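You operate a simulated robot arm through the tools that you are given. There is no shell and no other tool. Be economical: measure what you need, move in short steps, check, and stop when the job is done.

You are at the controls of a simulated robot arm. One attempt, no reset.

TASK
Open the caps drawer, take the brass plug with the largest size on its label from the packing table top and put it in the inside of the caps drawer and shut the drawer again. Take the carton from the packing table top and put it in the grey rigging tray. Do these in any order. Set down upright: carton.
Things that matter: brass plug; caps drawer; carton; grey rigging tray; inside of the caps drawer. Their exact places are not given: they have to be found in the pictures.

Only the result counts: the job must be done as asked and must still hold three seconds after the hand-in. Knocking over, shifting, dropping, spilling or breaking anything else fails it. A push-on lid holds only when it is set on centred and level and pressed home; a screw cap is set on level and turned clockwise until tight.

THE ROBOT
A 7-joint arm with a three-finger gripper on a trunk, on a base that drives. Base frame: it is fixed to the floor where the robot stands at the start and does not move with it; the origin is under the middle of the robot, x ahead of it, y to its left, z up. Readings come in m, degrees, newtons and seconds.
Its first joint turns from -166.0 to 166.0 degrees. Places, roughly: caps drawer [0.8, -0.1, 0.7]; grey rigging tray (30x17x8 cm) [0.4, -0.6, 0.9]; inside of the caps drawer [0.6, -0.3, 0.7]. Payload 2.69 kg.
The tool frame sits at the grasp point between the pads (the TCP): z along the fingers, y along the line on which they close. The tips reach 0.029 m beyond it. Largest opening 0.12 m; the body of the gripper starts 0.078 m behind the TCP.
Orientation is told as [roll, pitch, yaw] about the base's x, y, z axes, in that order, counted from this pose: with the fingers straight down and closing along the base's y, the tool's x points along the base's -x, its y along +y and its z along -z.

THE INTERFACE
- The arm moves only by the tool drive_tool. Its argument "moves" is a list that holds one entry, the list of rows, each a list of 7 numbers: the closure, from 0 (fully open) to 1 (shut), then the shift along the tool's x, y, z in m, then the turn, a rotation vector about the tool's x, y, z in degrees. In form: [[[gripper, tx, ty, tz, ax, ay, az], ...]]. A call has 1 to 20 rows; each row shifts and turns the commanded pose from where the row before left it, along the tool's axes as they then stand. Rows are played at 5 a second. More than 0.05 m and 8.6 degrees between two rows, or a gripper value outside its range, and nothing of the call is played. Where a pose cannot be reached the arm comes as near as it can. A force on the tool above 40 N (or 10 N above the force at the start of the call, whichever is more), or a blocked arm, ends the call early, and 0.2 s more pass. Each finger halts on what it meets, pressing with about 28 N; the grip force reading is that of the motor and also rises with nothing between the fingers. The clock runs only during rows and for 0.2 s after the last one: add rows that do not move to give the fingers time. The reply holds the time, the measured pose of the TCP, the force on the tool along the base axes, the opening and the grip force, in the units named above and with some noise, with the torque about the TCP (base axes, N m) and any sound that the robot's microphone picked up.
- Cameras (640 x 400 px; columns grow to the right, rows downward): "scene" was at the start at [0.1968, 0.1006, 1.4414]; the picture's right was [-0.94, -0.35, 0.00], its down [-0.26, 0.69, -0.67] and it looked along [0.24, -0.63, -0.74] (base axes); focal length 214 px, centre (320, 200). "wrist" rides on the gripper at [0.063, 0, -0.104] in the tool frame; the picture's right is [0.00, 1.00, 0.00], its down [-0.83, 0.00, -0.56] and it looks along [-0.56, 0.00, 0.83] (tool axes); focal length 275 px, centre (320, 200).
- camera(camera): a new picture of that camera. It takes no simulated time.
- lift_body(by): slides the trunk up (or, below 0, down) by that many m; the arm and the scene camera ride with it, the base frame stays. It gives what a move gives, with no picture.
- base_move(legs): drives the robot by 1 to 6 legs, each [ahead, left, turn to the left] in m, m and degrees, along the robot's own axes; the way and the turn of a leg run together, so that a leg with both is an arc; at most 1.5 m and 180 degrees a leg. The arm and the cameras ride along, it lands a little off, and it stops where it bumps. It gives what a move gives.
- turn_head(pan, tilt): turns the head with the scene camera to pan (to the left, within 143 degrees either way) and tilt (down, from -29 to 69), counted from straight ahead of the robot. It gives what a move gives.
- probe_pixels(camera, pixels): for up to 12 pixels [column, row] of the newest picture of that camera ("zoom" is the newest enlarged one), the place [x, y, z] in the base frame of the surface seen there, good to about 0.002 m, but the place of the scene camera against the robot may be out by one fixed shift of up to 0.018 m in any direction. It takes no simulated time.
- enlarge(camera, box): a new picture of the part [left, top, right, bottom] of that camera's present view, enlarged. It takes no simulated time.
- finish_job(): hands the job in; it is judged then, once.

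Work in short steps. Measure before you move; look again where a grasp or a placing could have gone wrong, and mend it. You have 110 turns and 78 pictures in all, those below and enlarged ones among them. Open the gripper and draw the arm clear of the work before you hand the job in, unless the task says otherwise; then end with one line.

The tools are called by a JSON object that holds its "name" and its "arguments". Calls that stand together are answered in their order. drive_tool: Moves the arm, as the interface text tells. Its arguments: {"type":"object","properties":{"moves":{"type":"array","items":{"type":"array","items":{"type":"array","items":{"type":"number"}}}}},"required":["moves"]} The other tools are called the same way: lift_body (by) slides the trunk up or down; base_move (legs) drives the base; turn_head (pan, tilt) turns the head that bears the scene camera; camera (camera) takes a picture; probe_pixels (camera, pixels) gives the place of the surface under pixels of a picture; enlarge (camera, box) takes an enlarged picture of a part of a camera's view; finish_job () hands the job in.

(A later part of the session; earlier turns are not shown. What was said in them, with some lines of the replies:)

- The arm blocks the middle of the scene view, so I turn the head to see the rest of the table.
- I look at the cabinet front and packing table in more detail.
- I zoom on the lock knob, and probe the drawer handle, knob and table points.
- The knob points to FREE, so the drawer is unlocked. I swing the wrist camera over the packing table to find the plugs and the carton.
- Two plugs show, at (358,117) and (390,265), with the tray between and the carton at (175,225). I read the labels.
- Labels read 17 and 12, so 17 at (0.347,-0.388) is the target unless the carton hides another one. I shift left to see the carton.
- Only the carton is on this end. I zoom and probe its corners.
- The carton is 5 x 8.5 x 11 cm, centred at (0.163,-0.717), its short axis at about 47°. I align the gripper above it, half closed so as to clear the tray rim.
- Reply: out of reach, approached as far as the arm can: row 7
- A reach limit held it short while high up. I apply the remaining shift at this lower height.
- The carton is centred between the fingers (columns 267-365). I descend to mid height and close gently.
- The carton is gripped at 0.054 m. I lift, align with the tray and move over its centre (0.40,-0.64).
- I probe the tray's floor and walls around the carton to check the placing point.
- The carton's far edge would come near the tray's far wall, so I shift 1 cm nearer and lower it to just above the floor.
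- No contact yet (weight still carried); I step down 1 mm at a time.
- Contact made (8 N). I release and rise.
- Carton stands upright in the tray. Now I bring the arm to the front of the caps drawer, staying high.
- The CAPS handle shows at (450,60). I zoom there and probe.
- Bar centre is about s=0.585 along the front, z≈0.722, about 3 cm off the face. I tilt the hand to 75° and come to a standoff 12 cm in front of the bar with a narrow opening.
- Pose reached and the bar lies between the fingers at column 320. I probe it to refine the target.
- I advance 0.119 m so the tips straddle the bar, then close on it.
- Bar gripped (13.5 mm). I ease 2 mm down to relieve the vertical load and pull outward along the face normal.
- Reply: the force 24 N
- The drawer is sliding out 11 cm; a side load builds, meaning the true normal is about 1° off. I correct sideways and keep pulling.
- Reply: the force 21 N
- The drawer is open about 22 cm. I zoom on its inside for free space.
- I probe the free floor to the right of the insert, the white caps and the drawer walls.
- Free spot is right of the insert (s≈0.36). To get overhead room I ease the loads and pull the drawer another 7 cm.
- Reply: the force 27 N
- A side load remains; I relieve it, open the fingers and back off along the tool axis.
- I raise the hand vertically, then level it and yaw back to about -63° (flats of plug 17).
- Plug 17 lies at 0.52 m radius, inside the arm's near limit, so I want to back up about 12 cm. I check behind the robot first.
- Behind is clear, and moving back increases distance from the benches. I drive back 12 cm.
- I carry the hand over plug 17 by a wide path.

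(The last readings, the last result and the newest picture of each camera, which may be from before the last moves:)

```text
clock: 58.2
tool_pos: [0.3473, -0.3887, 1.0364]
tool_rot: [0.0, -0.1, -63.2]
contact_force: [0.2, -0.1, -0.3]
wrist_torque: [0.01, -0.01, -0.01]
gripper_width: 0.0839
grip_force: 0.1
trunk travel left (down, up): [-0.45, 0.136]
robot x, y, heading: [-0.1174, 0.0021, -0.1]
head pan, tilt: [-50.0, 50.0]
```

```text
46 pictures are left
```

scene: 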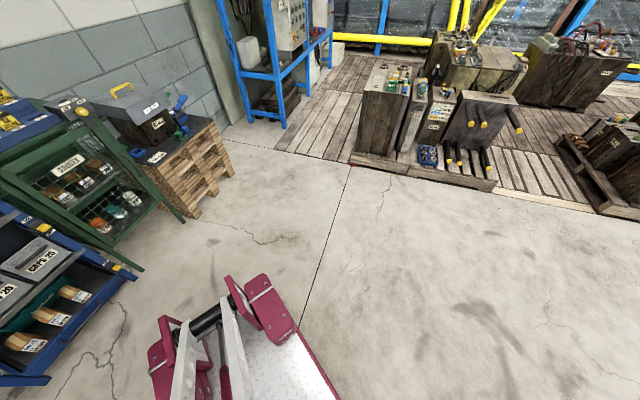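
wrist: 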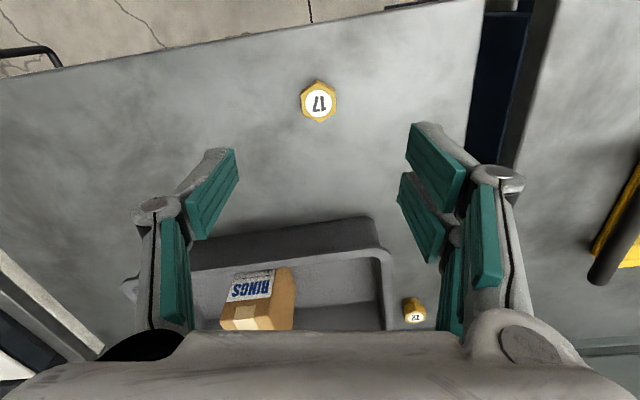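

{"name": "enlarge", "arguments": {"camera": "wrist", "box": [280, 75, 360, 125]}}

{"name": "probe_pixels", "arguments": {"camera": "wrist", "pixels": [[319, 101], [304, 101], [334, 101], [350, 101], [319, 86], [319, 114]]}}

```text
8.00 times, centred on (320, 100) of wrist
```

zoom: 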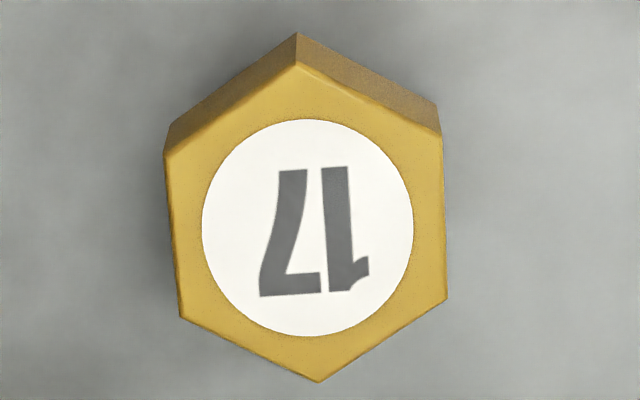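

```text
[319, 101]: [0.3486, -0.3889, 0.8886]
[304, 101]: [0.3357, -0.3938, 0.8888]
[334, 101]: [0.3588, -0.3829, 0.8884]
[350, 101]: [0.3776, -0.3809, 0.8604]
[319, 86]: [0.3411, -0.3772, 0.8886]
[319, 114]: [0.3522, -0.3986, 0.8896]
```

Plug centred at (0.348,-0.388), directly beneath the TCP. I trim yaw by 4°, descend so the tips are ~4 mm above the table, and close.

{"name": "drive_tool", "arguments": {"moves": [[[0.3, 0, 0, 0, 0, 0, -4], [0.3, 0, 0, 0.04, 0, 0, 0], [0.3, 0, 0, 0.04, 0, 0, 0], [0.3, 0, 0, 0.04, 0, 0, 0], [0.5, 0, 0, 0.0225, 0, 0, 0], [0.5, 0, 0, 0, 0, 0, 0], [1, 0, 0, 0, 0, 0, 0], [1, 0, 0, 0, 0, 0, 0], [1, 0, 0, 0, 0, 0, 0]]]}}

{"name": "camera", "arguments": {"camera": "wrist"}}

```text
clock: 60.2
tool_pos: [0.3466, -0.3865, 0.8938]
tool_rot: [0.0, 0.0, -59.1]
contact_force: [0.2, 0.4, 0.8]
wrist_torque: [0.01, 0.03, 0.02]
gripper_width: 0.0318
grip_force: 28.4
trunk travel left (down, up): [-0.45, 0.136]
robot x, y, heading: [-0.1201, -0.0038, 0.1]
head pan, tilt: [-50.0, 50.0]
```

```text
44 pictures are left
```

wrist: 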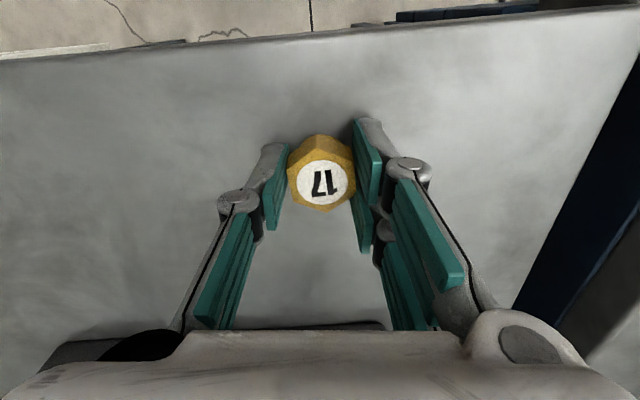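

Plug gripped at its flats. I lift and carry it over the free area of the drawer, then look.

{"name": "drive_tool", "arguments": {"moves": [[[1, 0, 0, -0.03, 0, 0, 0], [1, 0, 0, -0.045, 0, 0, 0], [1, 0, 0, -0.045, 0, 0, 0], [1, 0, 0, -0.04, 0, 0, 0], [1, 0, 0, 0, 0, 0, -5], [1, 0.02416, 0.03398, 0, 0, 0, 0], [1, 0.02416, 0.03398, 0, 0, 0, 0], [1, 0.02416, 0.03398, 0, 0, 0, 0], [1, 0.02416, 0.03398, 0, 0, 0, 0], [1, 0.02416, 0.03398, 0, 0, 0, 0], [1, 0.02416, 0.03398, 0, 0, 0, 0], [1, 0.02416, 0.03398, 0, 0, 0, 0], [1, 0.02416, 0.03398, 0, 0, 0, 0], [1, 0.02416, 0.03398, 0, 0, 0, 0], [1, 0, 0, 0, 0, 0, 0]]]}}

{"name": "camera", "arguments": {"camera": "wrist"}}

{"name": "camera", "arguments": {"camera": "scene"}}

```text
clock: 63.4
tool_pos: [0.47, -0.0349, 1.0542]
tool_rot: [-0.1, 0.0, -54.1]
contact_force: [-0.5, 0.0, -0.6]
wrist_torque: [0.03, 0.03, 0.0]
gripper_width: 0.0318
grip_force: 27.8
trunk travel left (down, up): [-0.45, 0.136]
robot x, y, heading: [-0.1209, 0.0018, -0.2]
head pan, tilt: [-50.0, 50.0]
```

```text
43 pictures are left
```

wrist: 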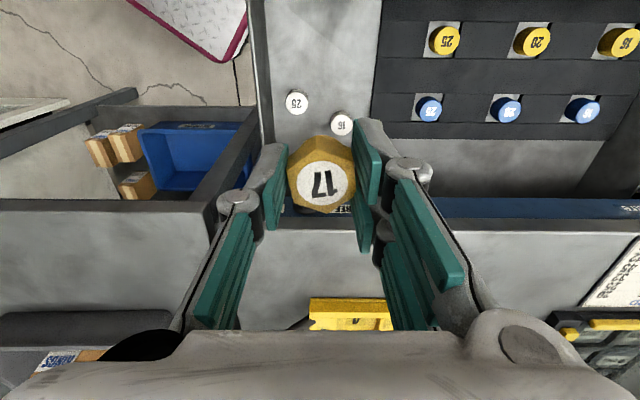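

```text
42 pictures are left
```

scene: 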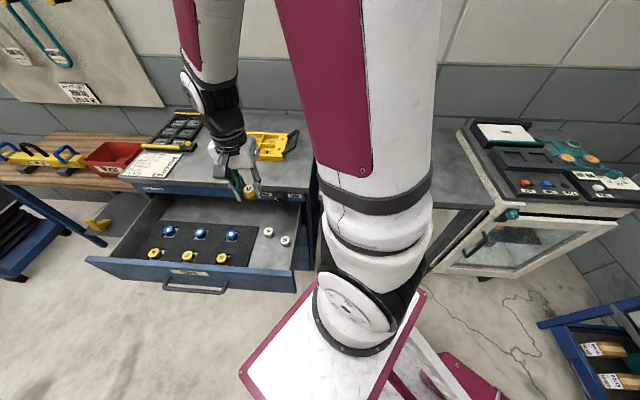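

Measure the drawer inside with the wrist camera: white caps (297,101) and (341,121), insert edge (375,80), wall (262,80).

{"name": "probe_pixels", "arguments": {"camera": "wrist", "pixels": [[297, 101], [341, 120], [378, 60], [265, 60], [268, 100], [320, 20], [320, 70], [320, 2], [258, 40], [300, 220], [420, 30]]}}

```text
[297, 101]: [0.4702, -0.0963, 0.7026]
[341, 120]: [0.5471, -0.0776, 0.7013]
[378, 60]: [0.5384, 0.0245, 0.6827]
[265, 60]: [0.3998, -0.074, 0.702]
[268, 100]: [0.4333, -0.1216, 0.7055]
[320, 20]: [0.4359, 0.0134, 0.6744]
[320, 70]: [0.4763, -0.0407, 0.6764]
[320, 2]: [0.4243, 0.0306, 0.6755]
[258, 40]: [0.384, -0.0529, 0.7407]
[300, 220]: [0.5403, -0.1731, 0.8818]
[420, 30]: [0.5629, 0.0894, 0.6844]
```

White cap 25 at (0.470,-0.096) is close, so I choose (0.448,0.004) further forward. I yaw the hand by 61° so the camera bulk hangs over the insert rather than over the drawer front, then shift.

{"name": "drive_tool", "arguments": {"moves": [[[1, 0, 0, 0, 0, 0, 7.6], [1, 0, 0, 0, 0, 0, 7.6], [1, 0, 0, 0, 0, 0, 7.6], [1, 0, 0, 0, 0, 0, 7.6], [1, 0, 0, 0, 0, 0, 7.6], [1, 0, 0, 0, 0, 0, 7.6], [1, 0, 0, 0, 0, 0, 7.6], [1, 0, 0, 0, 0, 0, 7.6], [1, 0, 0, 0, 0, 0, 0]]]}}

```text
clock: 65.4
tool_pos: [0.4683, -0.0331, 1.0537]
tool_rot: [0.0, 0.0, -115.0]
contact_force: [0.3, 0.0, -0.7]
wrist_torque: [-0.01, 0.02, 0.03]
gripper_width: 0.0316
grip_force: 28.3
trunk travel left (down, up): [-0.45, 0.136]
robot x, y, heading: [-0.1159, -0.0002, -0.0]
head pan, tilt: [-50.0, 50.0]
```

{"name": "drive_tool", "arguments": {"moves": [[[1, 0.025, -0.034, 0, 0, 0, 0], [1, 0, 0, 0.045, 0, 0, 0], [1, 0, 0, 0.045, 0, 0, 0], [1, 0, 0, 0.045, 0, 0, 0], [1, 0, 0, 0.045, 0, 0, 0], [1, 0, 0, 0.045, 0, 0, 0], [1, 0, 0, 0, 0, 0, 0]]]}}

{"name": "camera", "arguments": {"camera": "wrist"}}

{"name": "camera", "arguments": {"camera": "scene"}}

```text
clock: 67.0
tool_pos: [0.446, 0.0064, 0.8286]
tool_rot: [0.0, -0.1, -114.9]
contact_force: [0.7, -0.8, -1.4]
wrist_torque: [0.01, -0.02, -0.03]
gripper_width: 0.0316
grip_force: 28.2
trunk travel left (down, up): [-0.45, 0.136]
robot x, y, heading: [-0.121, -0.0002, 0.2]
head pan, tilt: [-50.0, 50.0]
```

```text
41 pictures are left
```

wrist: 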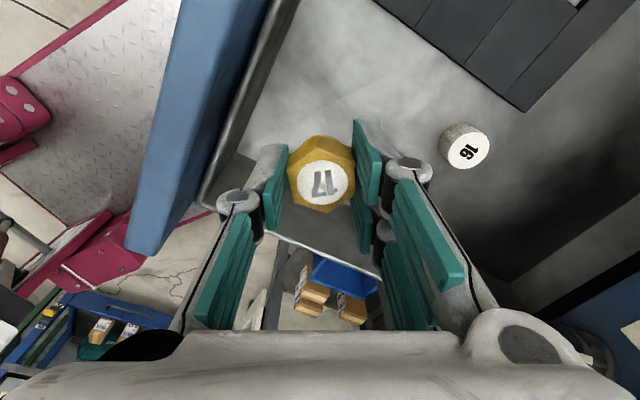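

```text
40 pictures are left
```

scene: 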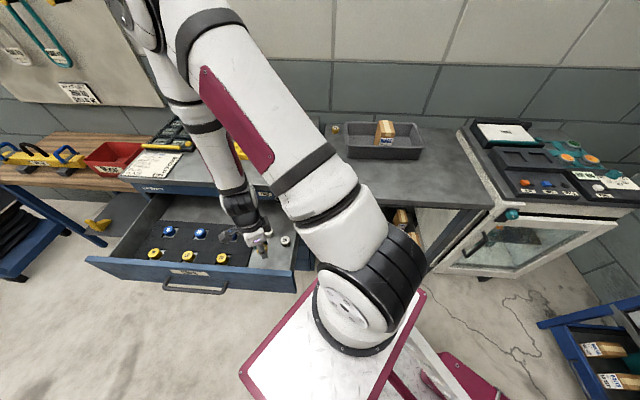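

I probe the drawer front's inner face and floor near the plug before lowering further.

{"name": "probe_pixels", "arguments": {"camera": "wrist", "pixels": [[230, 60], [215, 150], [240, 130], [250, 110], [280, 60], [200, 60], [262, 60], [350, 235], [270, 230], [240, 165], [460, 145], [400, 80]]}}

```text
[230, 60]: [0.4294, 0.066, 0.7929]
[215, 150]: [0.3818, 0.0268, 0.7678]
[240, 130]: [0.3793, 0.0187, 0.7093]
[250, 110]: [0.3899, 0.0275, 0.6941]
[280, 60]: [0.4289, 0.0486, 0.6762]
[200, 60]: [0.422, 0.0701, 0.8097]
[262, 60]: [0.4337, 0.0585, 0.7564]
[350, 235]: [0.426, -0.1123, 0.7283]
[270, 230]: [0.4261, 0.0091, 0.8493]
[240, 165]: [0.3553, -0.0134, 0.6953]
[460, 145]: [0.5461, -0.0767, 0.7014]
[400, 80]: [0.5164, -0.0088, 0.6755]
```

The front's inner face is at t≈-0.206, too close for the hand body; I shift 2.2 cm inward, then lower.

{"name": "drive_tool", "arguments": {"moves": [[[1, -0.0106, 0.0192, 0, 0, 0, 0], [1, 0, 0, 0.035, 0, 0, 0], [1, 0, 0, 0.035, 0, 0, 0], [1, 0, 0, 0.03, 0, 0, 0], [1, 0, 0, 0.012, 0, 0, 0], [1, 0, 0, 0.004, 0, 0, 0], [1, 0, 0, 0.002, 0, 0, 0], [1, 0, 0, 0.002, 0, 0, 0], [1, 0, 0, 0, 0, 0, 0]]]}}

{"name": "camera", "arguments": {"camera": "wrist"}}

```text
clock: 69.0
tool_pos: [0.459, -0.0134, 0.7089]
tool_rot: [0.0, 0.0, -114.9]
contact_force: [-0.3, -0.8, 2.3]
wrist_torque: [0.05, 0.01, -0.01]
gripper_width: 0.0317
grip_force: 28.0
trunk travel left (down, up): [-0.45, 0.136]
robot x, y, heading: [-0.1205, -0.0022, -0.1]
head pan, tilt: [-50.0, 50.0]
```

```text
39 pictures are left
```

wrist: 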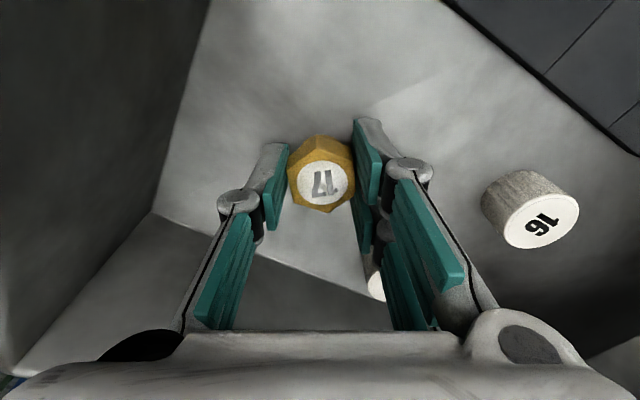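

Light contact begins at 2.3 N. One more millimetre, then open just enough and rise.

{"name": "drive_tool", "arguments": {"moves": [[[1, 0, 0, 0.001, 0, 0, 0], [0.72, 0, 0, 0, 0, 0, 0], [0.6, 0, 0, 0, 0, 0, 0], [0.58, 0, 0, 0, 0, 0, 0], [0.58, 0, 0, -0.02, 0, 0, 0], [0.58, 0, 0, -0.03, 0, 0, 0], [0.58, 0, 0, -0.04, 0, 0, 0], [0.58, 0, 0, -0.045, 0, 0, 0], [0.58, 0, 0, -0.045, 0, 0, 0], [0.58, 0, 0, -0.045, 0, 0, 0], [0.58, 0, 0, -0.045, 0, 0, 0], [0.58, 0, 0, -0.045, 0, 0, 0], [0.58, 0, 0, 0, 0, 0, 0]]]}}

{"name": "camera", "arguments": {"camera": "wrist"}}

```text
clock: 71.8
tool_pos: [0.4577, -0.013, 1.0241]
tool_rot: [0.0, 0.1, -114.9]
contact_force: [-0.2, -0.1, -0.2]
wrist_torque: [-0.03, 0.01, 0.02]
gripper_width: 0.0508
grip_force: 0.0
trunk travel left (down, up): [-0.45, 0.136]
robot x, y, heading: [-0.1177, -0.002, -0.0]
head pan, tilt: [-50.0, 50.0]
```

```text
38 pictures are left
```

wrist: 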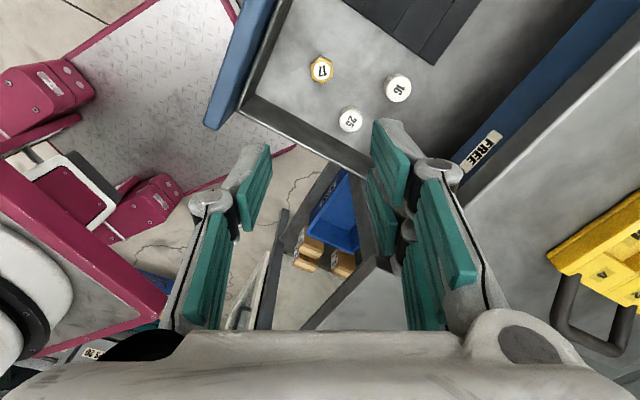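

Plug 17 stands in the drawer, nothing else moved. I now return to the handle pose: up, across, yaw back.

{"name": "drive_tool", "arguments": {"moves": [[[0.58, 0, 0, -0.04, 0, 0, 0], [0.58, 0, 0, -0.041, 0, 0, 0], [0.58, 0.0429, -0.0131, 0, 0, 0, 0], [0.58, 0.0429, -0.0131, 0, 0, 0, 0], [0.58, 0.0429, -0.0131, 0, 0, 0, 0], [0.58, 0.0429, -0.0131, 0, 0, 0, 0], [0.58, 0.0429, -0.0131, 0, 0, 0, 0], [0.58, 0.0429, -0.0131, 0, 0, 0, 0], [0.58, 0.0429, -0.0131, 0, 0, 0, 0], [0.58, 0, 0, 0, 0, 0, -8], [0.58, 0, 0, 0, 0, 0, -8], [0.58, 0, 0, 0, 0, 0, -8], [0.58, 0, 0, 0, 0, 0, -8], [0.58, 0, 0, 0, 0, 0, -8], [0.58, 0, 0, 0, 0, 0, -8], [0.58, 0, 0, 0, 0, 0, -8], [0.58, 0, 0, 0, 0, 0, -8], [0.58, 0, 0, 0, 0, 0, -8], [0.58, 0, 0, 0, 0, 0, -8], [0.58, 0, 0, 0, 0, 0, 0]]]}}

{"name": "drive_tool", "arguments": {"moves": [[[0.58, 0, 0, 0, 0, 0, -8], [0.58, 0, 0, 0, 0, 0, -8], [0.58, 0, 0, 0, 0, 0, -8], [0.58, 0, 0, 0, 0, 0, -8], [0.58, 0, 0, 0, 0, 0, -8], [0.58, 0, 0, 0, 0, 0, -8], [0.58, 0, 0, 0, 0, 0, -8], [0.58, 0, 0, 0, 0, 0, -8], [0.58, 0, 0, 0, 0, 0, -6.6], [0.58, 0, 0, 0, 8, 0, 0], [0.58, 0, 0, 0, 8, 0, 0], [0.58, 0, 0, 0, 8, 0, 0], [0.58, 0, 0, 0, 8, 0, 0], [0.58, 0, 0, 0, 8, 0, 0], [0.58, 0, 0, 0, 8, 0, 0], [0.58, 0, 0, 0, 8, 0, 0], [0.58, 0, 0, 0, 8, 0, 0], [0.58, 0, 0, 0, 8, 0, 0], [0.58, 0, 0, 0, 3, 0, 0], [0.58, 0, 0, 0, 0, 0, 0]]]}}

```text
clock: 76.0
tool_pos: [0.5037, 0.2978, 1.1033]
tool_rot: [-0.1, 0.0, -34.7]
contact_force: [0.0, -0.5, 0.6]
wrist_torque: [0.02, -0.03, -0.01]
gripper_width: 0.0505
grip_force: 0.1
trunk travel left (down, up): [-0.45, 0.136]
robot x, y, heading: [-0.1199, 0.0032, -0.0]
head pan, tilt: [-50.0, 50.0]
```

```text
clock: 80.2
tool_pos: [0.504, 0.2979, 1.1035]
tool_rot: [-75.0, 0.0, 35.7]
contact_force: [0.0, 1.1, 0.2]
wrist_torque: [-0.01, -0.01, 0.02]
gripper_width: 0.0506
grip_force: 0.1
trunk travel left (down, up): [-0.45, 0.136]
robot x, y, heading: [-0.1209, -0.0002, 0.1]
head pan, tilt: [-50.0, 50.0]
```

Now straight down to the standoff in front of the bar.

{"name": "drive_tool", "arguments": {"moves": [[[0.58, 0, 0.0384, 0.0103, 0, 0, 0], [0.58, 0, 0.0384, 0.0103, 0, 0, 0], [0.58, 0, 0.0384, 0.0103, 0, 0, 0], [0.58, 0, 0.0384, 0.0103, 0, 0, 0], [0.58, 0, 0.0384, 0.0103, 0, 0, 0], [0.58, 0, 0.0384, 0.0103, 0, 0, 0], [0.58, 0, 0.0384, 0.0103, 0, 0, 0], [0.58, 0, 0.0384, 0.0103, 0, 0, 0], [0.58, 0, 0.0384, 0.0103, 0, 0, 0], [0.58, 0, 0, 0, 0, 0, 0]]]}}

{"name": "camera", "arguments": {"camera": "wrist"}}

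{"name": "probe_pixels", "arguments": {"camera": "wrist", "pixels": [[320, 60], [320, 100], [320, 140], [318, 170]]}}

```text
clock: 82.4
tool_pos: [0.5012, 0.2978, 0.7459]
tool_rot: [-75.0, 0.0, 35.7]
contact_force: [0.5, 0.1, -0.8]
wrist_torque: [-0.04, -0.01, 0.02]
gripper_width: 0.0501
grip_force: 0.1
trunk travel left (down, up): [-0.45, 0.136]
robot x, y, heading: [-0.1187, -0.0005, 0.2]
head pan, tilt: [-50.0, 50.0]
```

```text
37 pictures are left
```

wrist: 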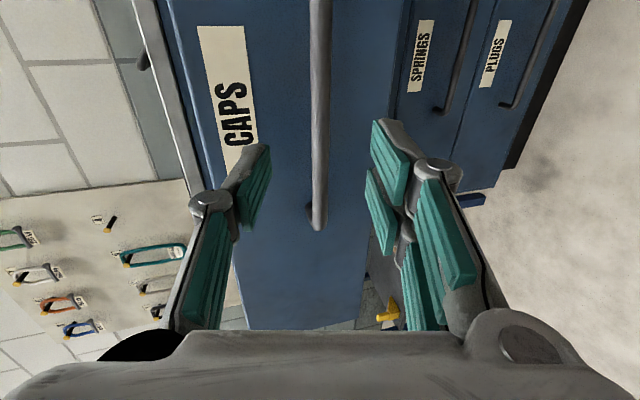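

```text
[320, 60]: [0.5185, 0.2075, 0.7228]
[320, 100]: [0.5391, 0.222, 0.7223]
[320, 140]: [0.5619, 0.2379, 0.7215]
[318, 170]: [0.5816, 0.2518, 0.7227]
```

The bar is centred between the fingers. I advance 8 cm, grip, and push the drawer in the first 10 cm.

{"name": "drive_tool", "arguments": {"moves": [[[0.58, 0, 0, 0.03, 0, 0, 0], [0.58, 0, 0, 0.03, 0, 0, 0], [0.58, 0, 0, 0.02, 0, 0, 0], [0.58, 0, 0, 0, 0, 0, 0], [1, 0, 0, 0, 0, 0, 0], [1, 0, 0, 0, 0, 0, 0], [1, 0, 0, 0, 0, 0, 0], [1, 0, -0.0039, 0.0145, 0, 0, 0], [1, 0, -0.0065, 0.0242, 0, 0, 0], [1, 0, -0.0065, 0.0242, 0, 0, 0], [1, 0, -0.0065, 0.0242, 0, 0, 0], [1, 0, 0, 0, 0, 0, 0]]]}}

{"name": "camera", "arguments": {"camera": "scene"}}

```text
clock: 85.0
tool_pos: [0.6014, 0.1623, 0.7235]
tool_rot: [-74.8, 0.0, 35.7]
contact_force: [0.7, -1.3, -18.5]
wrist_torque: [0.1, 0.25, -0.35]
gripper_width: 0.0134
grip_force: 39.8
trunk travel left (down, up): [-0.45, 0.136]
robot x, y, heading: [-0.1182, -0.0004, -0.0]
head pan, tilt: [-50.0, 50.0]
```

```text
36 pictures are left
```

scene: 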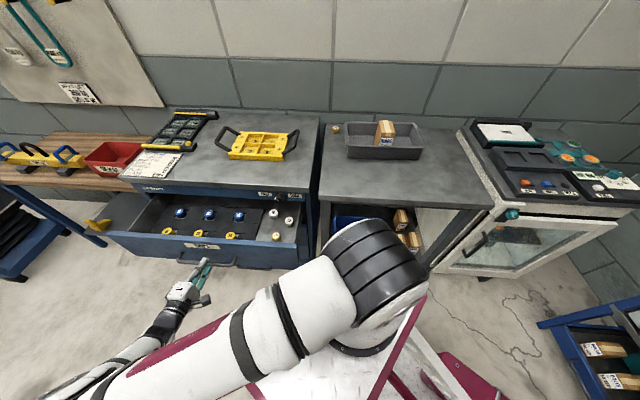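

Pushing goes smoothly; about 19 cm remain. I continue, slowing at the end.

{"name": "drive_tool", "arguments": {"moves": [[[1, 0, 0.001, 0, 0, 0, 0], [1, 0, -0.0065, 0.0242, 0, 0, 0], [1, 0, -0.0065, 0.0242, 0, 0, 0], [1, 0, -0.0065, 0.0242, 0, 0, 0], [1, 0, -0.0065, 0.0242, 0, 0, 0], [1, 0, -0.0065, 0.0242, 0, 0, 0], [1, 0, -0.0065, 0.0242, 0, 0, 0], [1, 0, -0.0052, 0.0194, 0, 0, 0], [1, 0, -0.0026, 0.0097, 0, 0, 0], [1, 0, 0, 0, 0, 0, 0]]]}}

```text
clock: 87.2
tool_pos: [0.7073, 0.0153, 0.7241]
tool_rot: [-75.0, 0.2, 35.6]
contact_force: [-9.7, -10.2, -15.3]
wrist_torque: [0.1, 0.24, -0.16]
gripper_width: 0.0134
grip_force: 39.9
trunk travel left (down, up): [-0.45, 0.136]
robot x, y, heading: [-0.1196, 0.0002, 0.1]
head pan, tilt: [-50.0, 50.0]
```

About 1 cm remains; I push in 5 mm steps until the stop is felt.

{"name": "drive_tool", "arguments": {"moves": [[[1, 0.0015, -0.0013, 0.0048, 0, 0, 0], [1, 0, -0.0013, 0.0048, 0, 0, 0], [1, 0, -0.0008, 0.003, 0, 0, 0], [1, 0, 0, 0, 0, 0, 0]]]}}

{"name": "camera", "arguments": {"camera": "wrist"}}

{"name": "camera", "arguments": {"camera": "scene"}}

```text
clock: 88.2
tool_pos: [0.7131, 0.0065, 0.7236]
tool_rot: [-75.0, -0.2, 35.7]
contact_force: [-23.0, 8.4, -5.6]
wrist_torque: [-0.05, 0.42, -0.66]
gripper_width: 0.0133
grip_force: 40.5
trunk travel left (down, up): [-0.45, 0.136]
robot x, y, heading: [-0.1195, -0.0013, -0.1]
head pan, tilt: [-50.0, 50.0]
```

```text
35 pictures are left
```

wrist: 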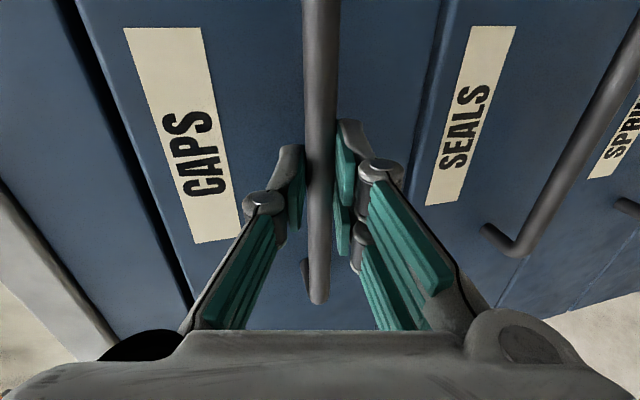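

```text
34 pictures are left
```

scene: 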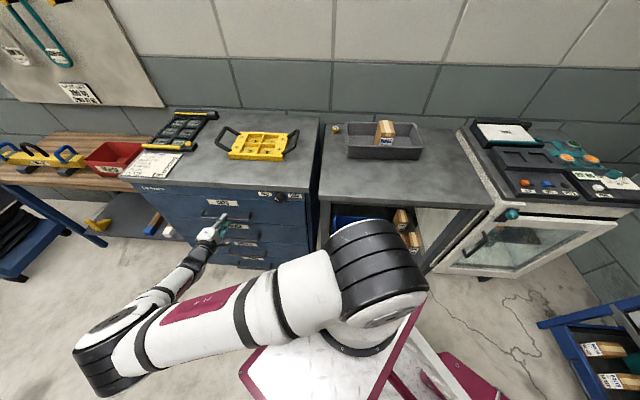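

The view matches the closed start and 20 N pushes back, so the drawer is at its stop. I release and back away.

{"name": "drive_tool", "arguments": {"moves": [[[0.8, 0, 0, 0, 0, 0, 0], [0.58, 0, 0, 0, 0, 0, 0], [0.58, 0, 0, 0, 0, 0, 0], [0.58, 0, 0, -0.02, 0, 0, 0], [0.58, 0, 0, -0.03, 0, 0, 0], [0.58, 0, 0, -0.04, 0, 0, 0], [0.58, 0, 0, -0.04, 0, 0, 0], [0.58, 0, 0, -0.04, 0, 0, 0], [0.3, 0, 0, 0, 0, 0, 0]]]}}

{"name": "drive_tool", "arguments": {"moves": [[[0.1, 0, -0.0386, -0.0104, 0, 0, 0], [0.1, 0, -0.0386, -0.0104, 0, 0, 0], [0.1, 0, -0.0386, -0.0104, 0, 0, 0], [0, 0, -0.0386, -0.0104, 0, 0, 0], [0, 0, -0.0386, -0.0104, 0, 0, 0], [0, 0, -0.0386, -0.0104, 0, 0, 0], [0, 0, -0.0386, -0.0104, 0, 0, 0], [0, 0, -0.0386, -0.0104, 0, 0, 0], [0, 0, 0, 0, 0, 0, 0]]]}}

{"name": "camera", "arguments": {"camera": "wrist"}}

{"name": "camera", "arguments": {"camera": "scene"}}

```text
clock: 90.2
tool_pos: [0.6169, 0.1392, 0.7676]
tool_rot: [-75.0, 0.0, 35.7]
contact_force: [0.3, 0.0, -0.1]
wrist_torque: [0.01, -0.01, 0.01]
gripper_width: 0.0843
grip_force: 0.2
trunk travel left (down, up): [-0.45, 0.136]
robot x, y, heading: [-0.1183, -0.0007, 0.1]
head pan, tilt: [-50.0, 50.0]
```

```text
clock: 92.2
tool_pos: [0.6189, 0.1386, 1.0879]
tool_rot: [-75.0, 0.1, 35.6]
contact_force: [-0.2, -0.1, 0.1]
wrist_torque: [0.0, 0.0, -0.02]
gripper_width: 0.1201
grip_force: 0.0
trunk travel left (down, up): [-0.45, 0.136]
robot x, y, heading: [-0.1203, -0.0015, -0.2]
head pan, tilt: [-50.0, 50.0]
```

```text
33 pictures are left
```

wrist: 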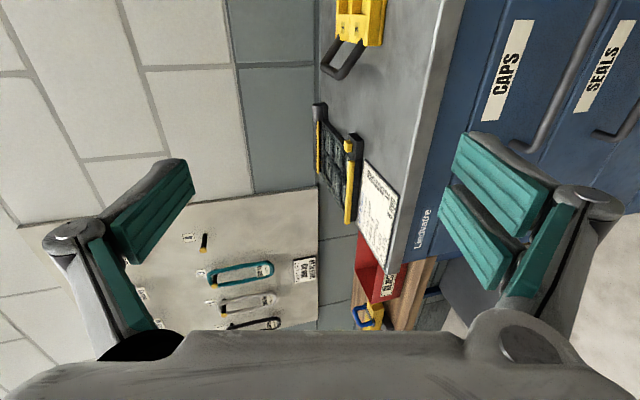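

```text
32 pictures are left
```

scene: 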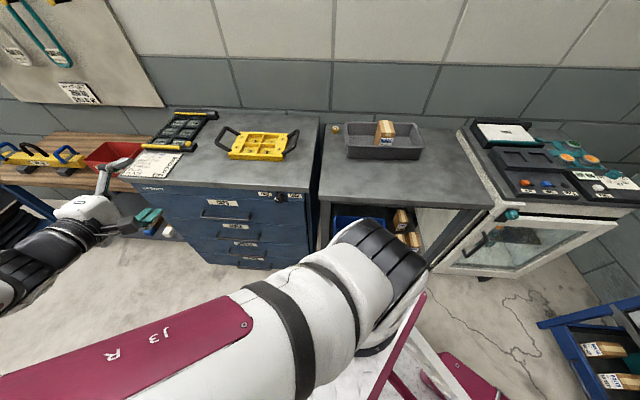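

I verify the drawer face is flush with the neighbouring one.

{"name": "enlarge", "arguments": {"camera": "scene", "box": [130, 170, 330, 280]}}

{"name": "probe_pixels", "arguments": {"camera": "wrist", "pixels": [[505, 70], [540, 90], [598, 70], [560, 60], [480, 100], [450, 110]]}}

```text
3.20 times, centred on (230, 225) of scene
```

zoom: 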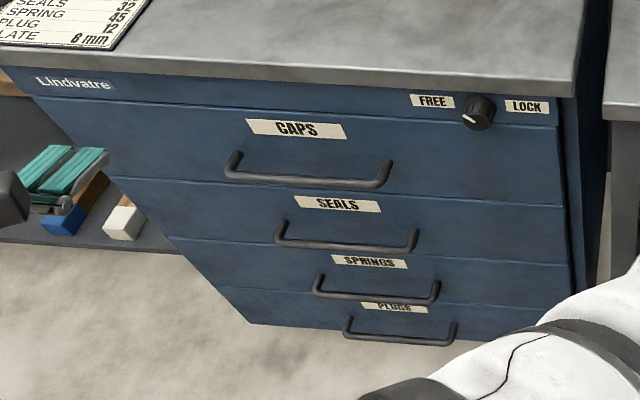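

```text
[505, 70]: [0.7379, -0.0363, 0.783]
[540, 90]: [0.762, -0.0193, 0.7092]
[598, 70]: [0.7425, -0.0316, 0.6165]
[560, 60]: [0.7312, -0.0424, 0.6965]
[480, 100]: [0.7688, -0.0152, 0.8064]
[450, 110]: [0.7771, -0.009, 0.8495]
```

The caps drawer is flush with its neighbours, the carton stands in the tray and the arm is clear with the gripper open, so I hand in.

{"name": "finish_job", "arguments": {}}

```text
The job is handed in.
```

The job is handed in: brass plug 17, the larger of the two I found (the other reads 12), stands in the caps drawer, the drawer is shut flush with its neighbours, and the carton stands upright in the grey rigging tray.
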